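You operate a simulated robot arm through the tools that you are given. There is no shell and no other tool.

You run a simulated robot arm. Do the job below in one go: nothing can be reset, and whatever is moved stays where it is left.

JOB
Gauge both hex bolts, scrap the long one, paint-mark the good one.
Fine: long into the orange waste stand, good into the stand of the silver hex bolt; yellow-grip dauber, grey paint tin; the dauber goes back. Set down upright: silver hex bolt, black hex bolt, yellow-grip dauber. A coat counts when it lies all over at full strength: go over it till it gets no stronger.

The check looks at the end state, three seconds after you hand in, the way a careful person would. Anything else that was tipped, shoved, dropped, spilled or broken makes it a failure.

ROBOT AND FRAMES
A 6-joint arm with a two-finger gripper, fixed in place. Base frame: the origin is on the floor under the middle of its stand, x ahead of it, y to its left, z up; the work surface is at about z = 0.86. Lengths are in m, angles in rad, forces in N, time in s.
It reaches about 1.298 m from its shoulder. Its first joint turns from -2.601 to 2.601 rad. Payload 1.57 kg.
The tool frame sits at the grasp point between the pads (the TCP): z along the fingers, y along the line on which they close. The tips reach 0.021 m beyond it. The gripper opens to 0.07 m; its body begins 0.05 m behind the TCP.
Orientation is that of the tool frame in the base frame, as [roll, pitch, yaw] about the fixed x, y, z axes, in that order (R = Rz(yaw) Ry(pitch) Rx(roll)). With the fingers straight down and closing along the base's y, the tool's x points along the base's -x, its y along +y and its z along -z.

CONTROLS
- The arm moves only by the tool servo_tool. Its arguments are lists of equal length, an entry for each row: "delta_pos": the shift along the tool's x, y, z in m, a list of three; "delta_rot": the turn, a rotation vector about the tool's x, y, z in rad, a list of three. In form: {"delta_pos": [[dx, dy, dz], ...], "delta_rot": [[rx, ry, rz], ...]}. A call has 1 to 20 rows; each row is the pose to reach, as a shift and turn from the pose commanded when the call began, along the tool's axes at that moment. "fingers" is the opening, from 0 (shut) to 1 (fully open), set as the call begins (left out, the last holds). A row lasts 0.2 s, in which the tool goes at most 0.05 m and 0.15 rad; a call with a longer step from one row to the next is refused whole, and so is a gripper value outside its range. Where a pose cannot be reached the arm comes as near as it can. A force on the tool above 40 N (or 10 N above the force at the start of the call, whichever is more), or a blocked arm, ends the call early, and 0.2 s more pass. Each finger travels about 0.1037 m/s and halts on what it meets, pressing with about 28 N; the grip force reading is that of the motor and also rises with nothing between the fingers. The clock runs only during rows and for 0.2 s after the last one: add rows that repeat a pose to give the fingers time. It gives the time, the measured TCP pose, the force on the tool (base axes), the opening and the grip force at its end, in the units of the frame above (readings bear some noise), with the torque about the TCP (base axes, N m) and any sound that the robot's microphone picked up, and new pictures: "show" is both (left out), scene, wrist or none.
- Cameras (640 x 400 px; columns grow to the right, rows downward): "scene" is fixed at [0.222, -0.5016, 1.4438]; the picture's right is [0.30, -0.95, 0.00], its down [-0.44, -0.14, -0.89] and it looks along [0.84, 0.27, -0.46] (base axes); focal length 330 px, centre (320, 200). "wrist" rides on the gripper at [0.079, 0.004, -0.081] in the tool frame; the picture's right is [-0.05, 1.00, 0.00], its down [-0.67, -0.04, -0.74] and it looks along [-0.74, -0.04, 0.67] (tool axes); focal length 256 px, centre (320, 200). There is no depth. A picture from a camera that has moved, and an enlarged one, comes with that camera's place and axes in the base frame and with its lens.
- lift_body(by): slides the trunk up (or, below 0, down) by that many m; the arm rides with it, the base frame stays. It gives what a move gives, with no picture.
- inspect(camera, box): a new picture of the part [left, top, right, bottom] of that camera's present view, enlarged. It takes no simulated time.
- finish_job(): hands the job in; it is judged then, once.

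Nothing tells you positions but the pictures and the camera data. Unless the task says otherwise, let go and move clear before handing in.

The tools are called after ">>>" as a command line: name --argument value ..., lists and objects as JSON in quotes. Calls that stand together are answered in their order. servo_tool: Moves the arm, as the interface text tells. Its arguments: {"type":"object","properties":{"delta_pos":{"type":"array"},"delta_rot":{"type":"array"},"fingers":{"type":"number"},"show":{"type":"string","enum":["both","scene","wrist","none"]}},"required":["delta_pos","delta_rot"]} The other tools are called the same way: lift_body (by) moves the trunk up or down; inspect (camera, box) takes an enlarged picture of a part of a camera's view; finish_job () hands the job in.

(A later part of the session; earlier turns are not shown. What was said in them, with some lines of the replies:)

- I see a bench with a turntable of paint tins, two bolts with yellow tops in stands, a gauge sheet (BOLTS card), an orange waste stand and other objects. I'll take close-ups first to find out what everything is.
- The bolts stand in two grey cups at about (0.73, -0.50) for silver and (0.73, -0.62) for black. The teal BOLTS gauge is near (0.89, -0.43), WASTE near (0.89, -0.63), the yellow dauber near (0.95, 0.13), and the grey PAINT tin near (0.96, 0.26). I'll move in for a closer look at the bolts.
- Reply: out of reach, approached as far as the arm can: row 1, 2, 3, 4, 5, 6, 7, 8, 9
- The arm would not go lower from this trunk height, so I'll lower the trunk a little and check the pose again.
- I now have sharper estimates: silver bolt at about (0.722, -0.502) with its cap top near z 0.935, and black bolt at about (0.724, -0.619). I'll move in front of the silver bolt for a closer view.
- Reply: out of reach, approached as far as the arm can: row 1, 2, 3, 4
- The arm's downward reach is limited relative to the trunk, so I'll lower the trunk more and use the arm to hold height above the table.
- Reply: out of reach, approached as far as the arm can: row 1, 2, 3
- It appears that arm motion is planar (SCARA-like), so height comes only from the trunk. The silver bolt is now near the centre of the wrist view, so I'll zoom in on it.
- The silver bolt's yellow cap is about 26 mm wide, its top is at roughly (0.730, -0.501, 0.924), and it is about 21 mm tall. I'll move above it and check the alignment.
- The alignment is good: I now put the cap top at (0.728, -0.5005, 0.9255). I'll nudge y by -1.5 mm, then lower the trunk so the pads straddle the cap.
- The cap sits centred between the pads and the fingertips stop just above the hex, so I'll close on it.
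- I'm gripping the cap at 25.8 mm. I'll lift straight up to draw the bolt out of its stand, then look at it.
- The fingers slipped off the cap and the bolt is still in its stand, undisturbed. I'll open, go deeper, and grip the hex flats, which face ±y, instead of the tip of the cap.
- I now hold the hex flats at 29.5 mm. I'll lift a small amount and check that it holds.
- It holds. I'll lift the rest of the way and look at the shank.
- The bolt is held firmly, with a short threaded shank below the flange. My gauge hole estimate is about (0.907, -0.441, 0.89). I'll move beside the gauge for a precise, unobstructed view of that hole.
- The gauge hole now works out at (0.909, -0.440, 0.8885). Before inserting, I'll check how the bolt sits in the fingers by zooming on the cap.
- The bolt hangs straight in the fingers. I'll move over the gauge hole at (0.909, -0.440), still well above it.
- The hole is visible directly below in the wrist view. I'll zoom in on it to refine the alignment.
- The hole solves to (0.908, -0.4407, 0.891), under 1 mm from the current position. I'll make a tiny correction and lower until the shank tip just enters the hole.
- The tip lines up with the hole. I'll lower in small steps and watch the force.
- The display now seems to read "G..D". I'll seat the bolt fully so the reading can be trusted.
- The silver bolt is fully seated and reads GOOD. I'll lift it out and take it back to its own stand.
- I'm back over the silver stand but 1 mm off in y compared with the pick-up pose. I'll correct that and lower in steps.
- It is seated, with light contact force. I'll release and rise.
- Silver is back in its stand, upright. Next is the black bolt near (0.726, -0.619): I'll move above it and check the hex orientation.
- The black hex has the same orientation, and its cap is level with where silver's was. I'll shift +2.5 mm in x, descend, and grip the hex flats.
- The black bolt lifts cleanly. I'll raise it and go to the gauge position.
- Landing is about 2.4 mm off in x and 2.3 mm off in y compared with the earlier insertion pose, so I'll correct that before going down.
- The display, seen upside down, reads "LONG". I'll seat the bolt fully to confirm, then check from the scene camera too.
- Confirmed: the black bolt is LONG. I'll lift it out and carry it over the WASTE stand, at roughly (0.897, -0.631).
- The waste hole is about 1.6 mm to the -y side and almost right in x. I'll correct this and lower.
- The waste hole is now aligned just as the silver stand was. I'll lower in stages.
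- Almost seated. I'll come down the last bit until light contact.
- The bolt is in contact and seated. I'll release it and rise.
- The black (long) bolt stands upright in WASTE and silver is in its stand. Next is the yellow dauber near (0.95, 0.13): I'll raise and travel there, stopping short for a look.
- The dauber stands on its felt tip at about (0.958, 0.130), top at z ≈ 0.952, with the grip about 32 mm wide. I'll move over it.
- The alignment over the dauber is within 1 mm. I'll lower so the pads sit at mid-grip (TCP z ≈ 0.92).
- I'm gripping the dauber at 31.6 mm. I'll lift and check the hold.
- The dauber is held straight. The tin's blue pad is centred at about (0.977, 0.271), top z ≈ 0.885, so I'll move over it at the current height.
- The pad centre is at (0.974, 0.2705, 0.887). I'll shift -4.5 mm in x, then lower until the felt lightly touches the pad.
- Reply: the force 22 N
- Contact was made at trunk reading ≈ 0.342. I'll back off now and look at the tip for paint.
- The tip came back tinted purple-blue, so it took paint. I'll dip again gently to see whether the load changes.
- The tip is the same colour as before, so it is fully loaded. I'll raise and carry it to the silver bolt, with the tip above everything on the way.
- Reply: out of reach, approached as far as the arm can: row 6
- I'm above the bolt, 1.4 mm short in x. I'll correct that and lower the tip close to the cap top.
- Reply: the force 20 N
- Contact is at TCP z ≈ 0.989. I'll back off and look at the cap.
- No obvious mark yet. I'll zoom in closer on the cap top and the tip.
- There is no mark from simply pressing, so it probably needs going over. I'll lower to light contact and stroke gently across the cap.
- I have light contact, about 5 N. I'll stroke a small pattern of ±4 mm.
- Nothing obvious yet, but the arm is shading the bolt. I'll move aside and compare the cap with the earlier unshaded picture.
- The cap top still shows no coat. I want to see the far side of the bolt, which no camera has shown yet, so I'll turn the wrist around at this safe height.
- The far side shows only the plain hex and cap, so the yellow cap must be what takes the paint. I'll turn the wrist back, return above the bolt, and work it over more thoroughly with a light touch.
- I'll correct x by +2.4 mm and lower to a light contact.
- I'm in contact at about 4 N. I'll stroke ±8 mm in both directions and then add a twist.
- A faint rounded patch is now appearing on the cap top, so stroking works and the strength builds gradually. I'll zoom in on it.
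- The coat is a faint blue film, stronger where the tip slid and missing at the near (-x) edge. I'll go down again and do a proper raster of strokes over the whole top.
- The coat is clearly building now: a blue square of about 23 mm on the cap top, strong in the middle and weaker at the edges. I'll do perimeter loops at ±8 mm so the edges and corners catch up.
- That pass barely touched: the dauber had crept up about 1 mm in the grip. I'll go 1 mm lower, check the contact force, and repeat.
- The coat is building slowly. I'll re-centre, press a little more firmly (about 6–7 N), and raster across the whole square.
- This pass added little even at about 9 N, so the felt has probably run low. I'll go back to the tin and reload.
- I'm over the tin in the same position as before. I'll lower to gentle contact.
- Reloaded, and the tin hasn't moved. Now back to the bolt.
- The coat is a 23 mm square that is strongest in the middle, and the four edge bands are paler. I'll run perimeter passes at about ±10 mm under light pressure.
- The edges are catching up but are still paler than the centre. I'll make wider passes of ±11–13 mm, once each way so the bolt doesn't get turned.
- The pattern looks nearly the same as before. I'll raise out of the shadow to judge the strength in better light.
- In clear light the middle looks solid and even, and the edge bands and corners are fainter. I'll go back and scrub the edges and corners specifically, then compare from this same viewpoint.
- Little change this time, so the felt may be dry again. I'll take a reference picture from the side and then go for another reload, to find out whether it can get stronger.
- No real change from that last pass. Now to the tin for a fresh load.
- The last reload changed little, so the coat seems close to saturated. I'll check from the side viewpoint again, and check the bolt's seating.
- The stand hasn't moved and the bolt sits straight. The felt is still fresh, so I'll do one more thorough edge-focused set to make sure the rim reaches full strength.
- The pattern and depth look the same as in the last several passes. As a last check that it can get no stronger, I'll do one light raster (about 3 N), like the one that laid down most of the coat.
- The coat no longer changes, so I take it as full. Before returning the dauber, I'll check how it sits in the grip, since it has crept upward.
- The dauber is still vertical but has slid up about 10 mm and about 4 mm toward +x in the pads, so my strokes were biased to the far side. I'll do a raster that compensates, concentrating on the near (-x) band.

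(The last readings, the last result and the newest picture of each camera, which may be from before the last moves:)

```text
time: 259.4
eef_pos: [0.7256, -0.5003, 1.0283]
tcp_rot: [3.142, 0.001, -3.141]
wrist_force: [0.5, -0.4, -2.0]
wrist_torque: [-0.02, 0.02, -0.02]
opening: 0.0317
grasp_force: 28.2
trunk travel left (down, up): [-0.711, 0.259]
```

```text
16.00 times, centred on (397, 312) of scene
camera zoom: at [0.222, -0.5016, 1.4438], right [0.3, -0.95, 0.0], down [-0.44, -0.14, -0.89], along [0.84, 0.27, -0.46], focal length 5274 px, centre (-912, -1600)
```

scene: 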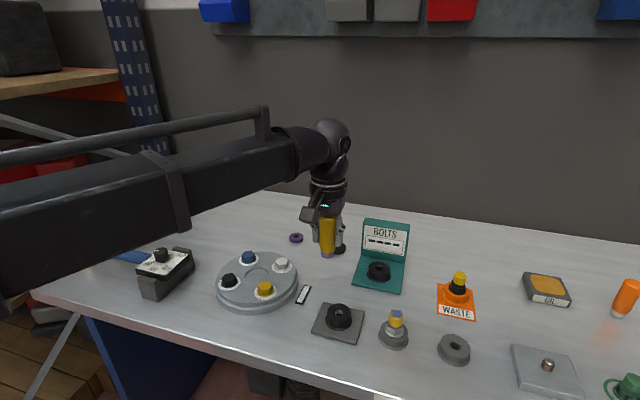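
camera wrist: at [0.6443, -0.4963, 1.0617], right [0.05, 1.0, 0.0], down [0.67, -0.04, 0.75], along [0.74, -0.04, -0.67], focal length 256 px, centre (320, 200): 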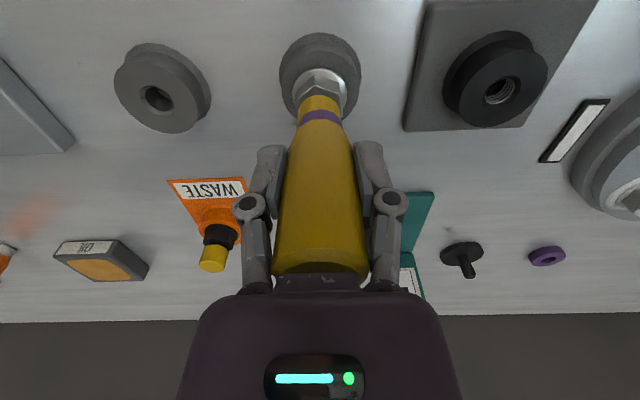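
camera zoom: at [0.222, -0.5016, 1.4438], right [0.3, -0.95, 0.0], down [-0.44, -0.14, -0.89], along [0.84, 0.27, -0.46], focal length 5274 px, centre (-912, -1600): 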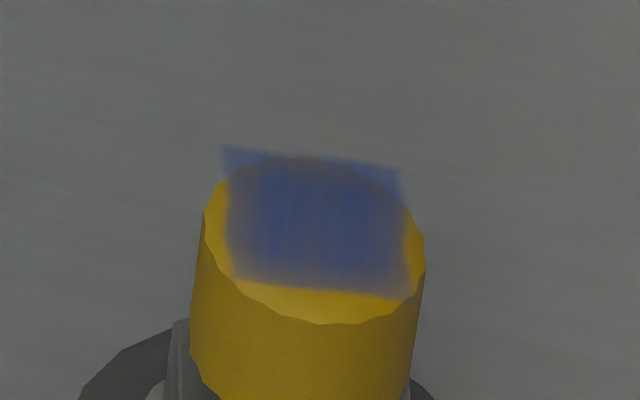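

The near band didn't change either, so that pale rim is just how the patch looks: the coat gets no stronger. Now I'll return the dauber to its original spot at (0.9587, 0.130), allowing for its shift in the grip.

>>> lift_body --by 0.07

>>> servo_tool --delta_pos '[[-0.0153, 0.0421, 0], [-0.0306, 0.0841, 0], [-0.0459, 0.1262, 0], [-0.0612, 0.1682, 0], [-0.0765, 0.2103, 0], [-0.0918, 0.2524, 0], [-0.1071, 0.2944, 0], [-0.1224, 0.3365, 0], [-0.1377, 0.3785, 0], [-0.153, 0.4206, 0], [-0.1683, 0.4627, 0], [-0.1836, 0.5047, 0], [-0.1989, 0.5468, 0], [-0.2142, 0.5888, 0], [-0.2295, 0.6309, 0], [-0.2295, 0.6309, 0], [-0.2295, 0.6309, 0]]' --delta_rot '[[0, 0, 0], [0, 0, 0], [0, 0, 0], [0, 0, 0], [0, 0, 0], [0, 0, 0], [0, 0, 0], [0, 0, 0], [0, 0, 0], [0, 0, 0], [0, 0, 0], [0, 0, 0], [0, 0, 0], [0, 0, 0], [0, 0, 0], [0, 0, 0], [0, 0, 0]]'

>>> inspect --camera "scene" --box '[365, 290, 425, 355]'

>>> inspect --camera "wrist" --box '[200, 0, 440, 150]'

```text
time: 260.5
eef_pos: [0.7258, -0.4995, 1.099]
tcp_rot: [3.141, -0.001, 3.14]
wrist_force: [-0.2, 0.7, -0.6]
wrist_torque: [0.02, -0.01, 0.02]
opening: 0.0315
grasp_force: 28.0
trunk travel left (down, up): [-0.781, 0.189]
```

```text
time: 264.1
eef_pos: [0.9547, 0.1332, 1.0999]
tcp_rot: [3.141, -0.001, 3.141]
wrist_force: [-0.4, -0.1, -2.0]
wrist_torque: [0.01, 0.02, -0.03]
opening: 0.0316
grasp_force: 28.5
trunk travel left (down, up): [-0.781, 0.189]
camera wrist: at [0.876, 0.137, 1.1801], right [0.05, 1.0, 0.0], down [0.67, -0.04, 0.74], along [0.74, -0.04, -0.67], focal length 256 px, centre (320, 200)
```

scene: 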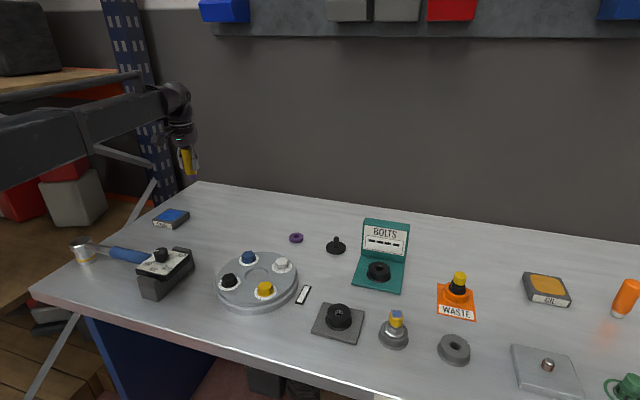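
wrist: 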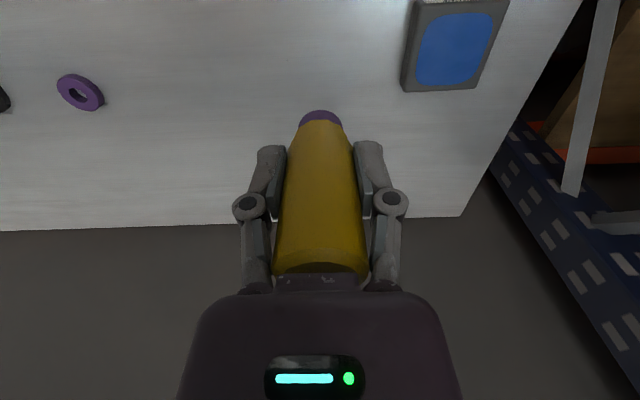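

```text
6.15 times, centred on (395, 322) of scene
camera zoom: at [0.222, -0.5016, 1.4438], right [0.3, -0.95, 0.0], down [-0.44, -0.14, -0.89], along [0.84, 0.27, -0.46], focal length 2028 px, centre (-142, -554)
```

zoom: 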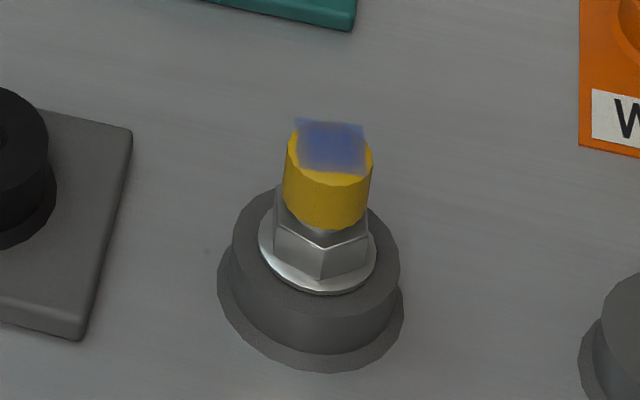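

```text
2.67 times, centred on (320, 75) of wrist
camera zoom: at [0.876, 0.137, 1.1801], right [0.05, 1.0, 0.0], down [0.67, -0.04, 0.74], along [0.74, -0.04, -0.67], focal length 683 px, centre (320, 533)
```

zoom: 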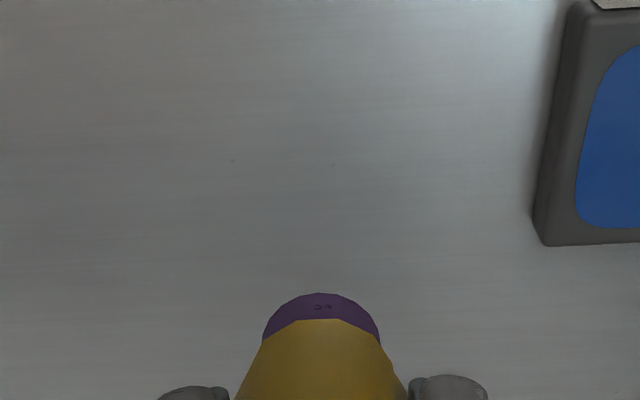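

The bolt is upright and undisturbed, and the tip is still fully tinted. I'll correct y by -3 mm and lower the dauber toward the table.

>>> servo_tool --delta_pos '[[0, -0.0031, 0], [0, -0.0031, 0], [0, -0.0031, 0]]' --delta_rot '[[0, 0, 0], [0, 0, 0], [0, 0, 0]]' --show "none"

>>> lift_body --by -0.178

>>> inspect --camera "scene" --box '[140, 160, 260, 250]'

>>> inspect --camera "wrist" --box '[200, 50, 440, 290]'

```text
time: 264.9
eef_pos: [0.9552, 0.128, 1.0993]
tcp_rot: [-3.141, 0.001, 3.141]
wrist_force: [-0.3, -0.3, -0.3]
wrist_torque: [0.03, 0.01, 0.03]
opening: 0.0317
grasp_force: 28.0
trunk travel left (down, up): [-0.781, 0.189]
```

```text
time: 266.9
eef_pos: [0.9545, 0.1299, 0.9222]
tcp_rot: [3.14, 0.0, -3.142]
wrist_force: [-0.4, 1.3, -0.6]
wrist_torque: [0.02, 0.01, -0.03]
opening: 0.0316
grasp_force: 28.4
trunk travel left (down, up): [-0.603, 0.367]
```

```text
4.44 times, centred on (200, 205) of scene
camera zoom: at [0.222, -0.5016, 1.4438], right [0.3, -0.95, 0.0], down [-0.44, -0.14, -0.89], along [0.84, 0.27, -0.46], focal length 1465 px, centre (853, 178)
```

zoom: 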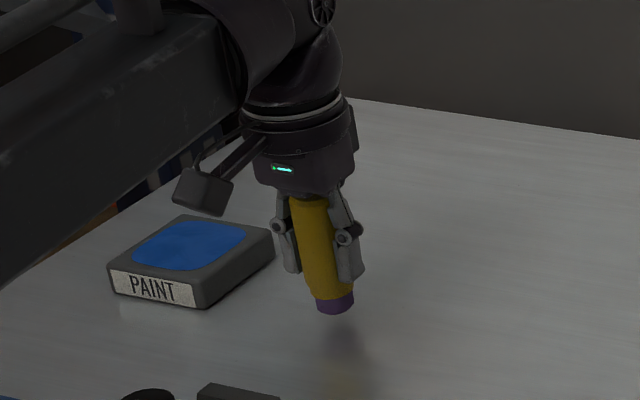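

```text
1.67 times, centred on (320, 170) of wrist
camera zoom: at [0.8756, 0.1325, 1.0024], right [0.05, 1.0, 0.0], down [0.67, -0.04, 0.74], along [0.74, -0.04, -0.67], focal length 427 px, centre (320, 250)
```

zoom: 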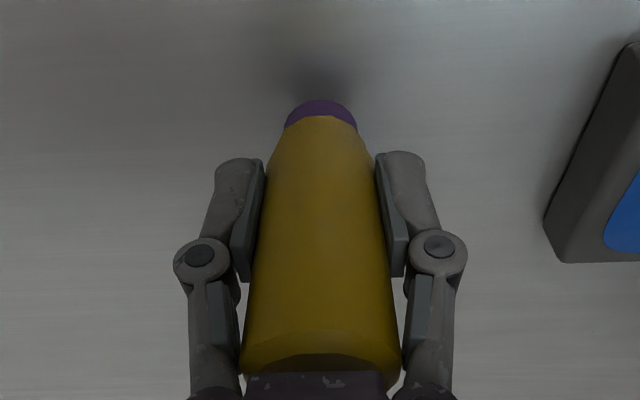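

>>> lift_body --by -0.008

>>> lift_body --by -0.002

>>> lift_body --by -0.001

>>> lift_body --by -0.001

```text
time: 267.5
eef_pos: [0.9547, 0.1294, 0.9127]
tcp_rot: [3.141, 0.0, -3.14]
wrist_force: [0.7, -0.3, -0.5]
wrist_torque: [-0.05, 0.01, -0.04]
opening: 0.0318
grasp_force: 27.9
trunk travel left (down, up): [-0.595, 0.375]
```

```text
time: 268.0
eef_pos: [0.9548, 0.1287, 0.9115]
tcp_rot: [-3.141, 0.0, -3.141]
wrist_force: [0.6, -0.3, -0.3]
wrist_torque: [-0.02, 0.01, -0.01]
opening: 0.0318
grasp_force: 28.8
trunk travel left (down, up): [-0.593, 0.377]
```

```text
time: 268.5
eef_pos: [0.9547, 0.1287, 0.9107]
tcp_rot: [3.14, 0.002, 3.14]
wrist_force: [3.7, 1.0, 8.6]
wrist_torque: [0.01, -0.09, -0.01]
opening: 0.0317
grasp_force: 28.4
trunk travel left (down, up): [-0.592, 0.378]
```

```text
time: 269.0
eef_pos: [0.9543, 0.1283, 0.911]
tcp_rot: [-3.139, 0.004, 3.141]
wrist_force: [8.0, 1.0, 21.7]
wrist_torque: [0.03, -0.29, -0.01]
opening: 0.0318
grasp_force: 28.3
trunk travel left (down, up): [-0.591, 0.379]
```

It is down on the table, exactly where contact was predicted. I'll ease off the pressure and then release.

>>> lift_body --by 0.0013

>>> inspect --camera "scene" --box '[160, 180, 240, 250]'

```text
time: 269.5
eef_pos: [0.9528, 0.1295, 0.9113]
tcp_rot: [-3.141, -0.001, 3.141]
wrist_force: [2.4, 0.3, 7.7]
wrist_torque: [0.02, -0.01, 0.01]
opening: 0.0316
grasp_force: 28.1
trunk travel left (down, up): [-0.592, 0.378]
```

```text
5.71 times, centred on (200, 215) of scene
camera zoom: at [0.222, -0.5016, 1.4438], right [0.3, -0.95, 0.0], down [-0.44, -0.14, -0.89], along [0.84, 0.27, -0.46], focal length 1884 px, centre (1006, 114)
```

zoom: 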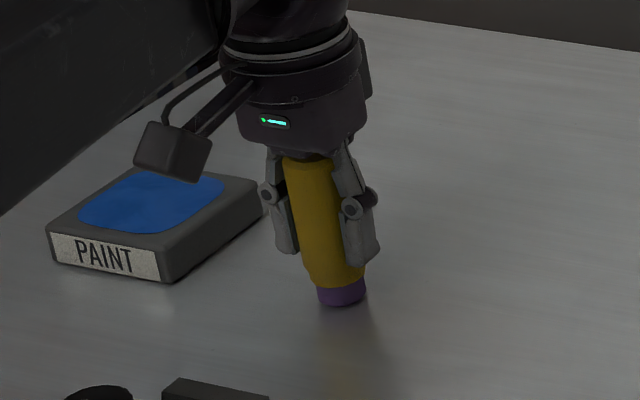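

>>> lift_body --by 0.0006

>>> servo_tool --delta_pos '[[0, 0, 0], [0, 0, 0], [0, 0, 0], [0, 0, 0]]' --delta_rot '[[0, 0, 0], [0, 0, 0], [0, 0, 0], [0, 0, 0]]' --fingers 1 --show "wrist"

>>> inspect --camera "scene" --box '[160, 180, 240, 250]'

```text
time: 270.0
eef_pos: [0.9559, 0.1289, 0.911]
tcp_rot: [-3.141, -0.001, 3.142]
wrist_force: [0.6, -0.1, -0.1]
wrist_torque: [-0.01, 0.0, 0.01]
opening: 0.0318
grasp_force: 28.1
trunk travel left (down, up): [-0.592, 0.378]
```

```text
time: 271.0
eef_pos: [0.9549, 0.1285, 0.912]
tcp_rot: [-3.141, 0.0, 3.142]
wrist_force: [0.4, -0.1, -0.4]
wrist_torque: [0.01, 0.0, -0.02]
opening: 0.0701
grasp_force: 0.1
trunk travel left (down, up): [-0.592, 0.378]
camera wrist: at [0.8756, 0.1325, 0.9922], right [0.05, 1.0, 0.0], down [0.67, -0.04, 0.74], along [0.74, -0.04, -0.67], focal length 256 px, centre (320, 200)
```

wrist: 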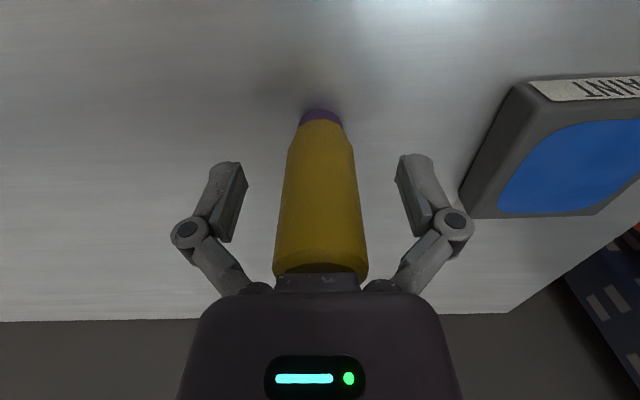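

```text
5.71 times, centred on (200, 215) of scene
camera zoom: at [0.222, -0.5016, 1.4438], right [0.3, -0.95, 0.0], down [-0.44, -0.14, -0.89], along [0.84, 0.27, -0.46], focal length 1884 px, centre (1006, 114)
```

zoom: 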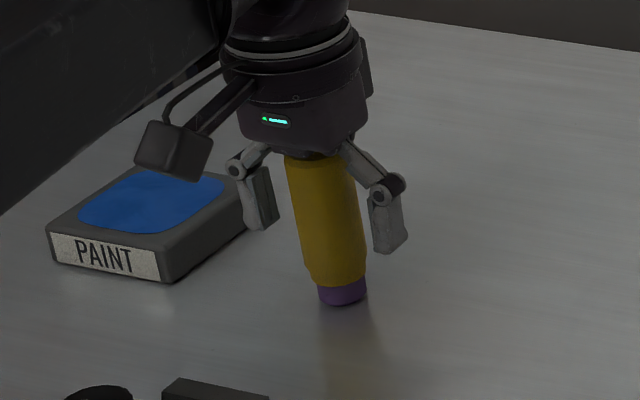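

The dauber stands upright on its own. I'll rise straight up and check it.

>>> lift_body --by 0.17

>>> inspect --camera "wrist" --box '[240, 0, 400, 110]'

>>> inspect --camera "scene" --box '[140, 190, 240, 250]'

```text
time: 272.9
eef_pos: [0.9551, 0.129, 1.0806]
tcp_rot: [-3.141, 0.001, 3.141]
wrist_force: [0.1, 0.0, 0.0]
wrist_torque: [-0.04, 0.02, 0.02]
opening: 0.0701
grasp_force: 0.1
trunk travel left (down, up): [-0.762, 0.208]
```

```text
3.64 times, centred on (320, 55) of wrist
camera zoom: at [0.8757, 0.1325, 1.1621], right [0.05, 1.0, 0.0], down [0.67, -0.04, 0.74], along [0.74, -0.04, -0.67], focal length 931 px, centre (320, 727)
```

zoom: 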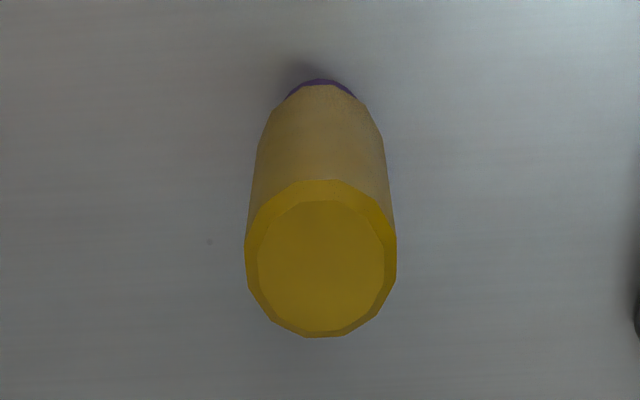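

```text
6.40 times, centred on (190, 220) of scene
camera zoom: at [0.222, -0.5016, 1.4438], right [0.3, -0.95, 0.0], down [-0.44, -0.14, -0.89], along [0.84, 0.27, -0.46], focal length 2110 px, centre (1152, 72)
```

zoom: 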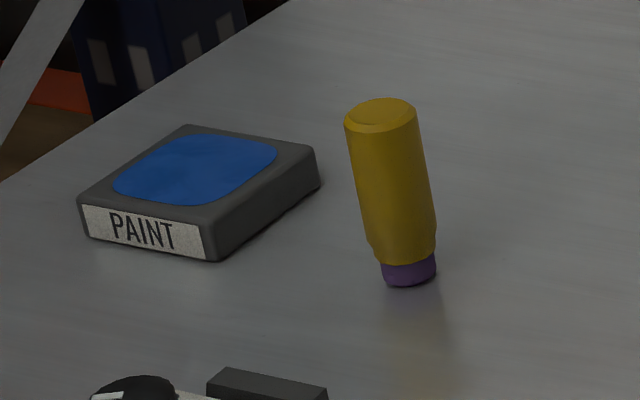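

The dauber is back in its place, upright, and the tin hasn't moved. I'll go for an unobstructed look at the finished bolt and the rest of the bench.

>>> servo_tool --delta_pos '[[0.0203, -0.0367, 0], [0.0407, -0.0733, 0], [0.061, -0.11, 0], [0.0813, -0.1467, 0], [0.1017, -0.1833, 0], [0.122, -0.22, 0], [0.1423, -0.2567, 0], [0.1627, -0.2933, 0], [0.183, -0.33, 0], [0.2033, -0.3667, 0], [0.2237, -0.4033, 0], [0.244, -0.44, 0], [0.2643, -0.4767, 0], [0.2847, -0.5133, 0], [0.305, -0.55, 0], [0.305, -0.55, 0]]' --delta_rot '[[0, 0, 0], [0, 0, 0], [0, 0, 0], [0, 0, 0], [0, 0, 0], [0, 0, 0], [0, 0, 0], [0, 0, 0], [0, 0, 0], [0, 0, 0], [0, 0, 0], [0, 0, 0], [0, 0, 0], [0, 0, 0], [0, 0, 0], [0, 0, 0]]' --fingers 1

>>> inspect --camera "wrist" --box '[200, 80, 320, 180]'

>>> inspect --camera "scene" --box '[380, 300, 410, 345]'

```text
time: 276.3
eef_pos: [0.6479, -0.4223, 1.0809]
tcp_rot: [-3.141, 0.0, -3.14]
wrist_force: [-0.4, -0.2, 0.6]
wrist_torque: [-0.01, 0.01, 0.03]
opening: 0.0701
grasp_force: 0.1
trunk travel left (down, up): [-0.762, 0.208]
camera wrist: at [0.5691, -0.4184, 1.1623], right [0.05, 1.0, 0.0], down [0.67, -0.04, 0.74], along [0.74, -0.04, -0.67], focal length 256 px, centre (320, 200)
```

scene: 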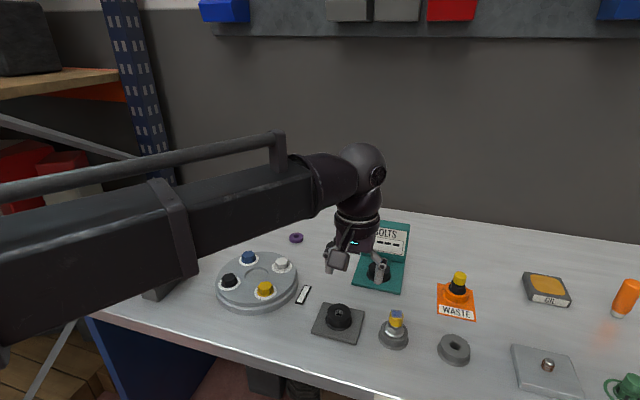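
wrist: 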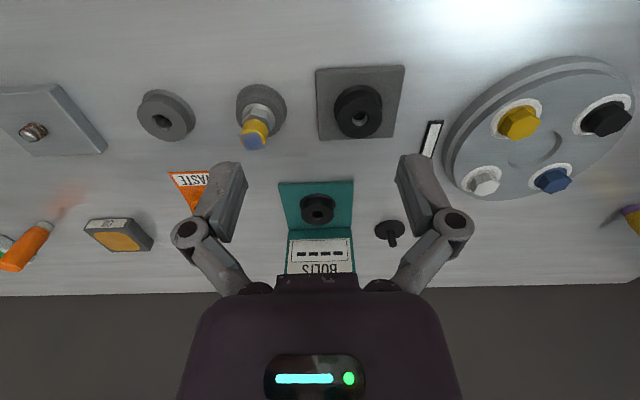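

```text
4.00 times, centred on (260, 130) of wrist
camera zoom: at [0.5691, -0.4184, 1.1623], right [0.05, 1.0, 0.0], down [0.67, -0.04, 0.74], along [0.74, -0.04, -0.67], focal length 1024 px, centre (560, 480)
```

zoom: 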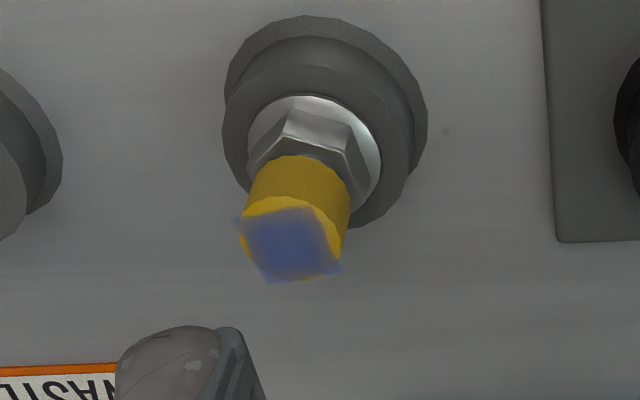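

```text
8.89 times, centred on (395, 322) of scene
camera zoom: at [0.222, -0.5016, 1.4438], right [0.3, -0.95, 0.0], down [-0.44, -0.14, -0.89], along [0.84, 0.27, -0.46], focal length 2930 px, centre (-347, -889)
```

zoom: 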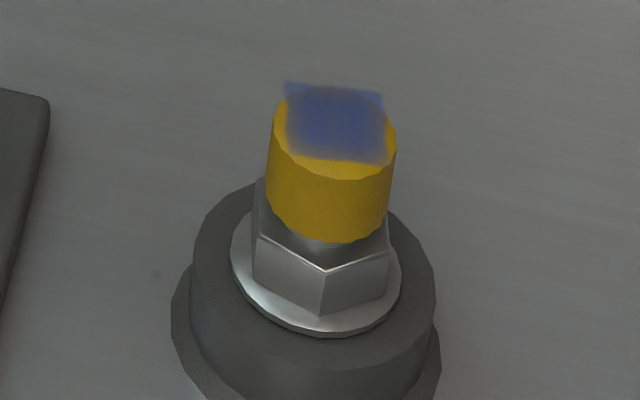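

>>> inspect --camera "wrist" --box '[235, 122, 275, 158]'

>>> inspect --camera "scene" --box '[388, 305, 406, 321]'

```text
11.11 times, centred on (255, 140) of wrist
camera zoom: at [0.5691, -0.4184, 1.1623], right [0.05, 1.0, 0.0], down [0.67, -0.04, 0.74], along [0.74, -0.04, -0.67], focal length 2844 px, centre (1042, 867)
```

zoom: 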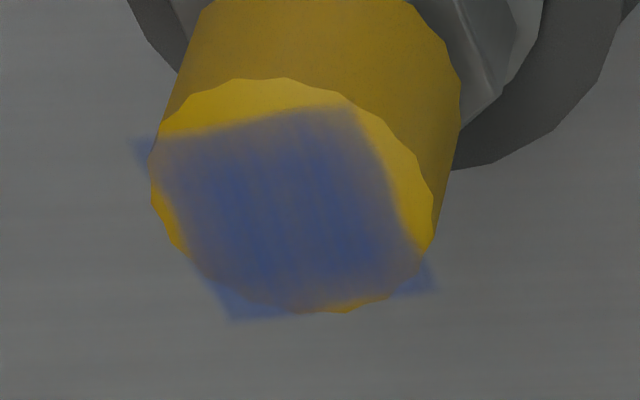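

```text
16.00 times, centred on (397, 313) of scene
camera zoom: at [0.222, -0.5016, 1.4438], right [0.3, -0.95, 0.0], down [-0.44, -0.14, -0.89], along [0.84, 0.27, -0.46], focal length 5274 px, centre (-912, -1608)
```

zoom: 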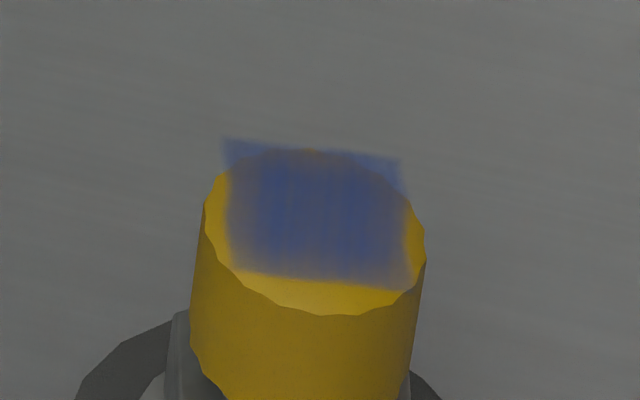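

The coat lies over the whole patch with the same thin soft rim on all four sides, so it is complete. I'll raise the arm clear and do a last check of the whole bench.

>>> lift_body --by 0.19

>>> servo_tool --delta_pos '[[0.0, 0.04, 0], [0.0, 0.08, 0], [0, 0.12, 0], [0, 0.16, 0], [0, 0.2, 0], [0, 0.24, 0], [0, 0.24, 0]]' --delta_rot '[[0, 0, 0], [0, 0, 0], [0, 0, 0], [0, 0, 0], [0, 0, 0], [0, 0, 0], [0, 0, 0]]' --fingers 1

>>> inspect --camera "scene" --box '[300, 200, 500, 370]'

>>> inspect --camera "scene" --box '[130, 190, 350, 330]'

>>> inspect --camera "scene" --box '[420, 250, 640, 400]'

```text
time: 278.4
eef_pos: [0.6491, -0.4219, 1.2708]
tcp_rot: [3.14, 0.001, 3.141]
wrist_force: [0.1, 0.4, 0.1]
wrist_torque: [-0.02, -0.02, -0.01]
opening: 0.0701
grasp_force: 0.0
trunk travel left (down, up): [-0.952, 0.018]
```

```text
time: 280.0
eef_pos: [0.6479, -0.1821, 1.2717]
tcp_rot: [3.141, -0.001, 3.142]
wrist_force: [-0.2, -0.3, -0.2]
wrist_torque: [0.02, 0.0, 0.0]
opening: 0.07
grasp_force: 0.0
trunk travel left (down, up): [-0.952, 0.018]
camera wrist: at [0.5683, -0.1791, 1.3522], right [0.05, 1.0, 0.0], down [0.67, -0.04, 0.74], along [0.74, -0.04, -0.67], focal length 256 px, centre (320, 200)
```

scene: 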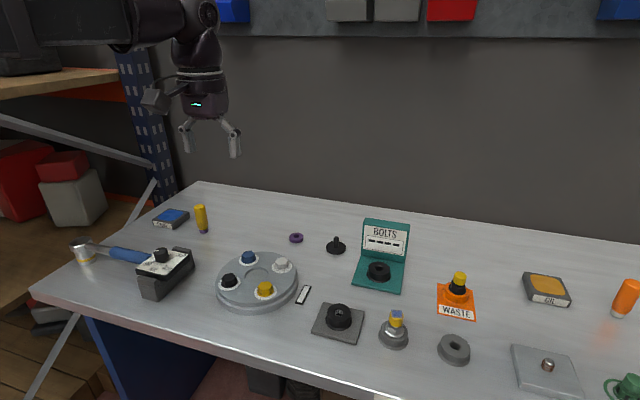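
wrist: 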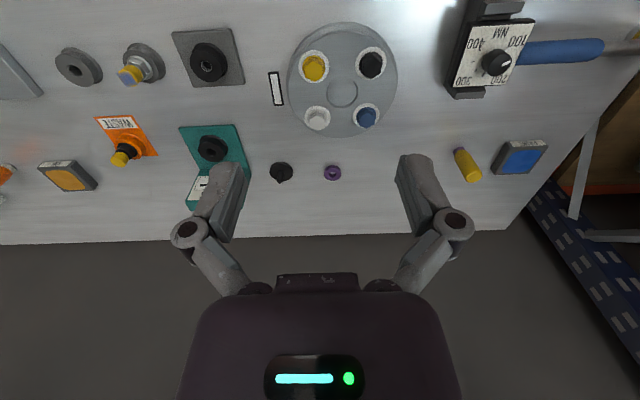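

```text
2.35 times, centred on (400, 285) of scene
camera zoom: at [0.222, -0.5016, 1.4438], right [0.3, -0.95, 0.0], down [-0.44, -0.14, -0.89], along [0.84, 0.27, -0.46], focal length 776 px, centre (132, 0)
```

zoom: 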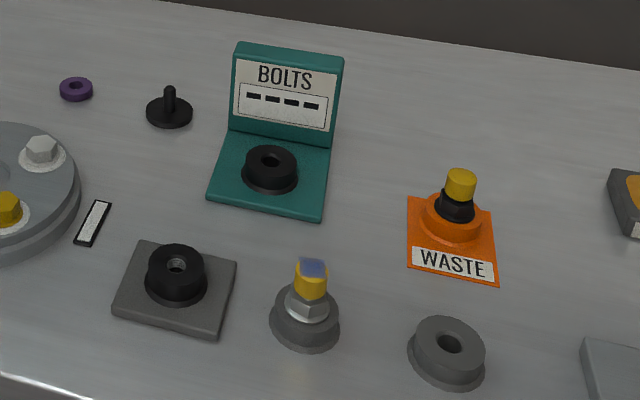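

```text
2.86 times, centred on (240, 260) of scene
camera zoom: at [0.222, -0.5016, 1.4438], right [0.3, -0.95, 0.0], down [-0.44, -0.14, -0.89], along [0.84, 0.27, -0.46], focal length 942 px, centre (549, 29)
```

zoom: 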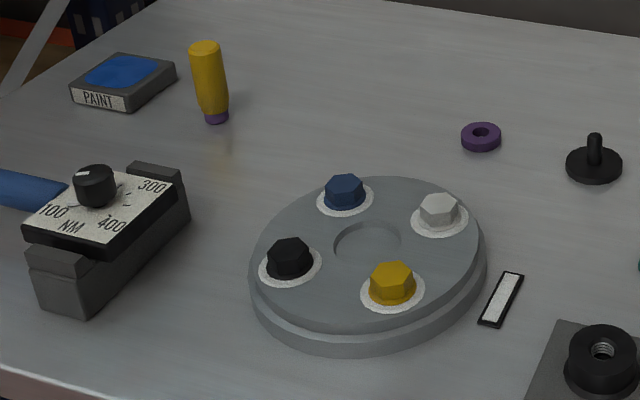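

```text
2.67 times, centred on (530, 325) of scene
camera zoom: at [0.222, -0.5016, 1.4438], right [0.3, -0.95, 0.0], down [-0.44, -0.14, -0.89], along [0.84, 0.27, -0.46], focal length 879 px, centre (-240, -133)
```

zoom: 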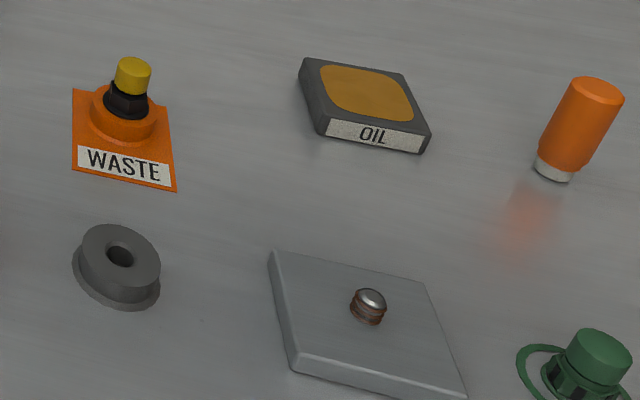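

>>> finish_job

```text
The job is handed in.
```

I finished the job and handed it in. The result of the check hasn't come back to me.

- **Gauging:** the silver hex bolt read GOOD and the black hex bolt read LONG, both fully seated in the gauge.
- **Bolts:** the black bolt stands upright in the orange waste stand, and the silver bolt is back upright in its own stand.
- **Paint mark:** the top of the silver bolt has a blue coat from the grey paint tin. I reloaded the dauber twice, and the last several passes made no visible difference. A thin, paler rim remains on all four sides, and I took that as its final look. I couldn't confirm that the rim counts as full strength.
- **Dauber:** it stands upright in its original spot, with its tip now stained.

On my first try the fingers slipped off the silver bolt's yellow cap. The bolt stayed in its stand, and I gripped the hex from then on. Rubbing on the paint also turned the silver bolt a little in its stand, but it stayed upright and the stand didn't move. In the final pictures everything else on the bench is where it started.
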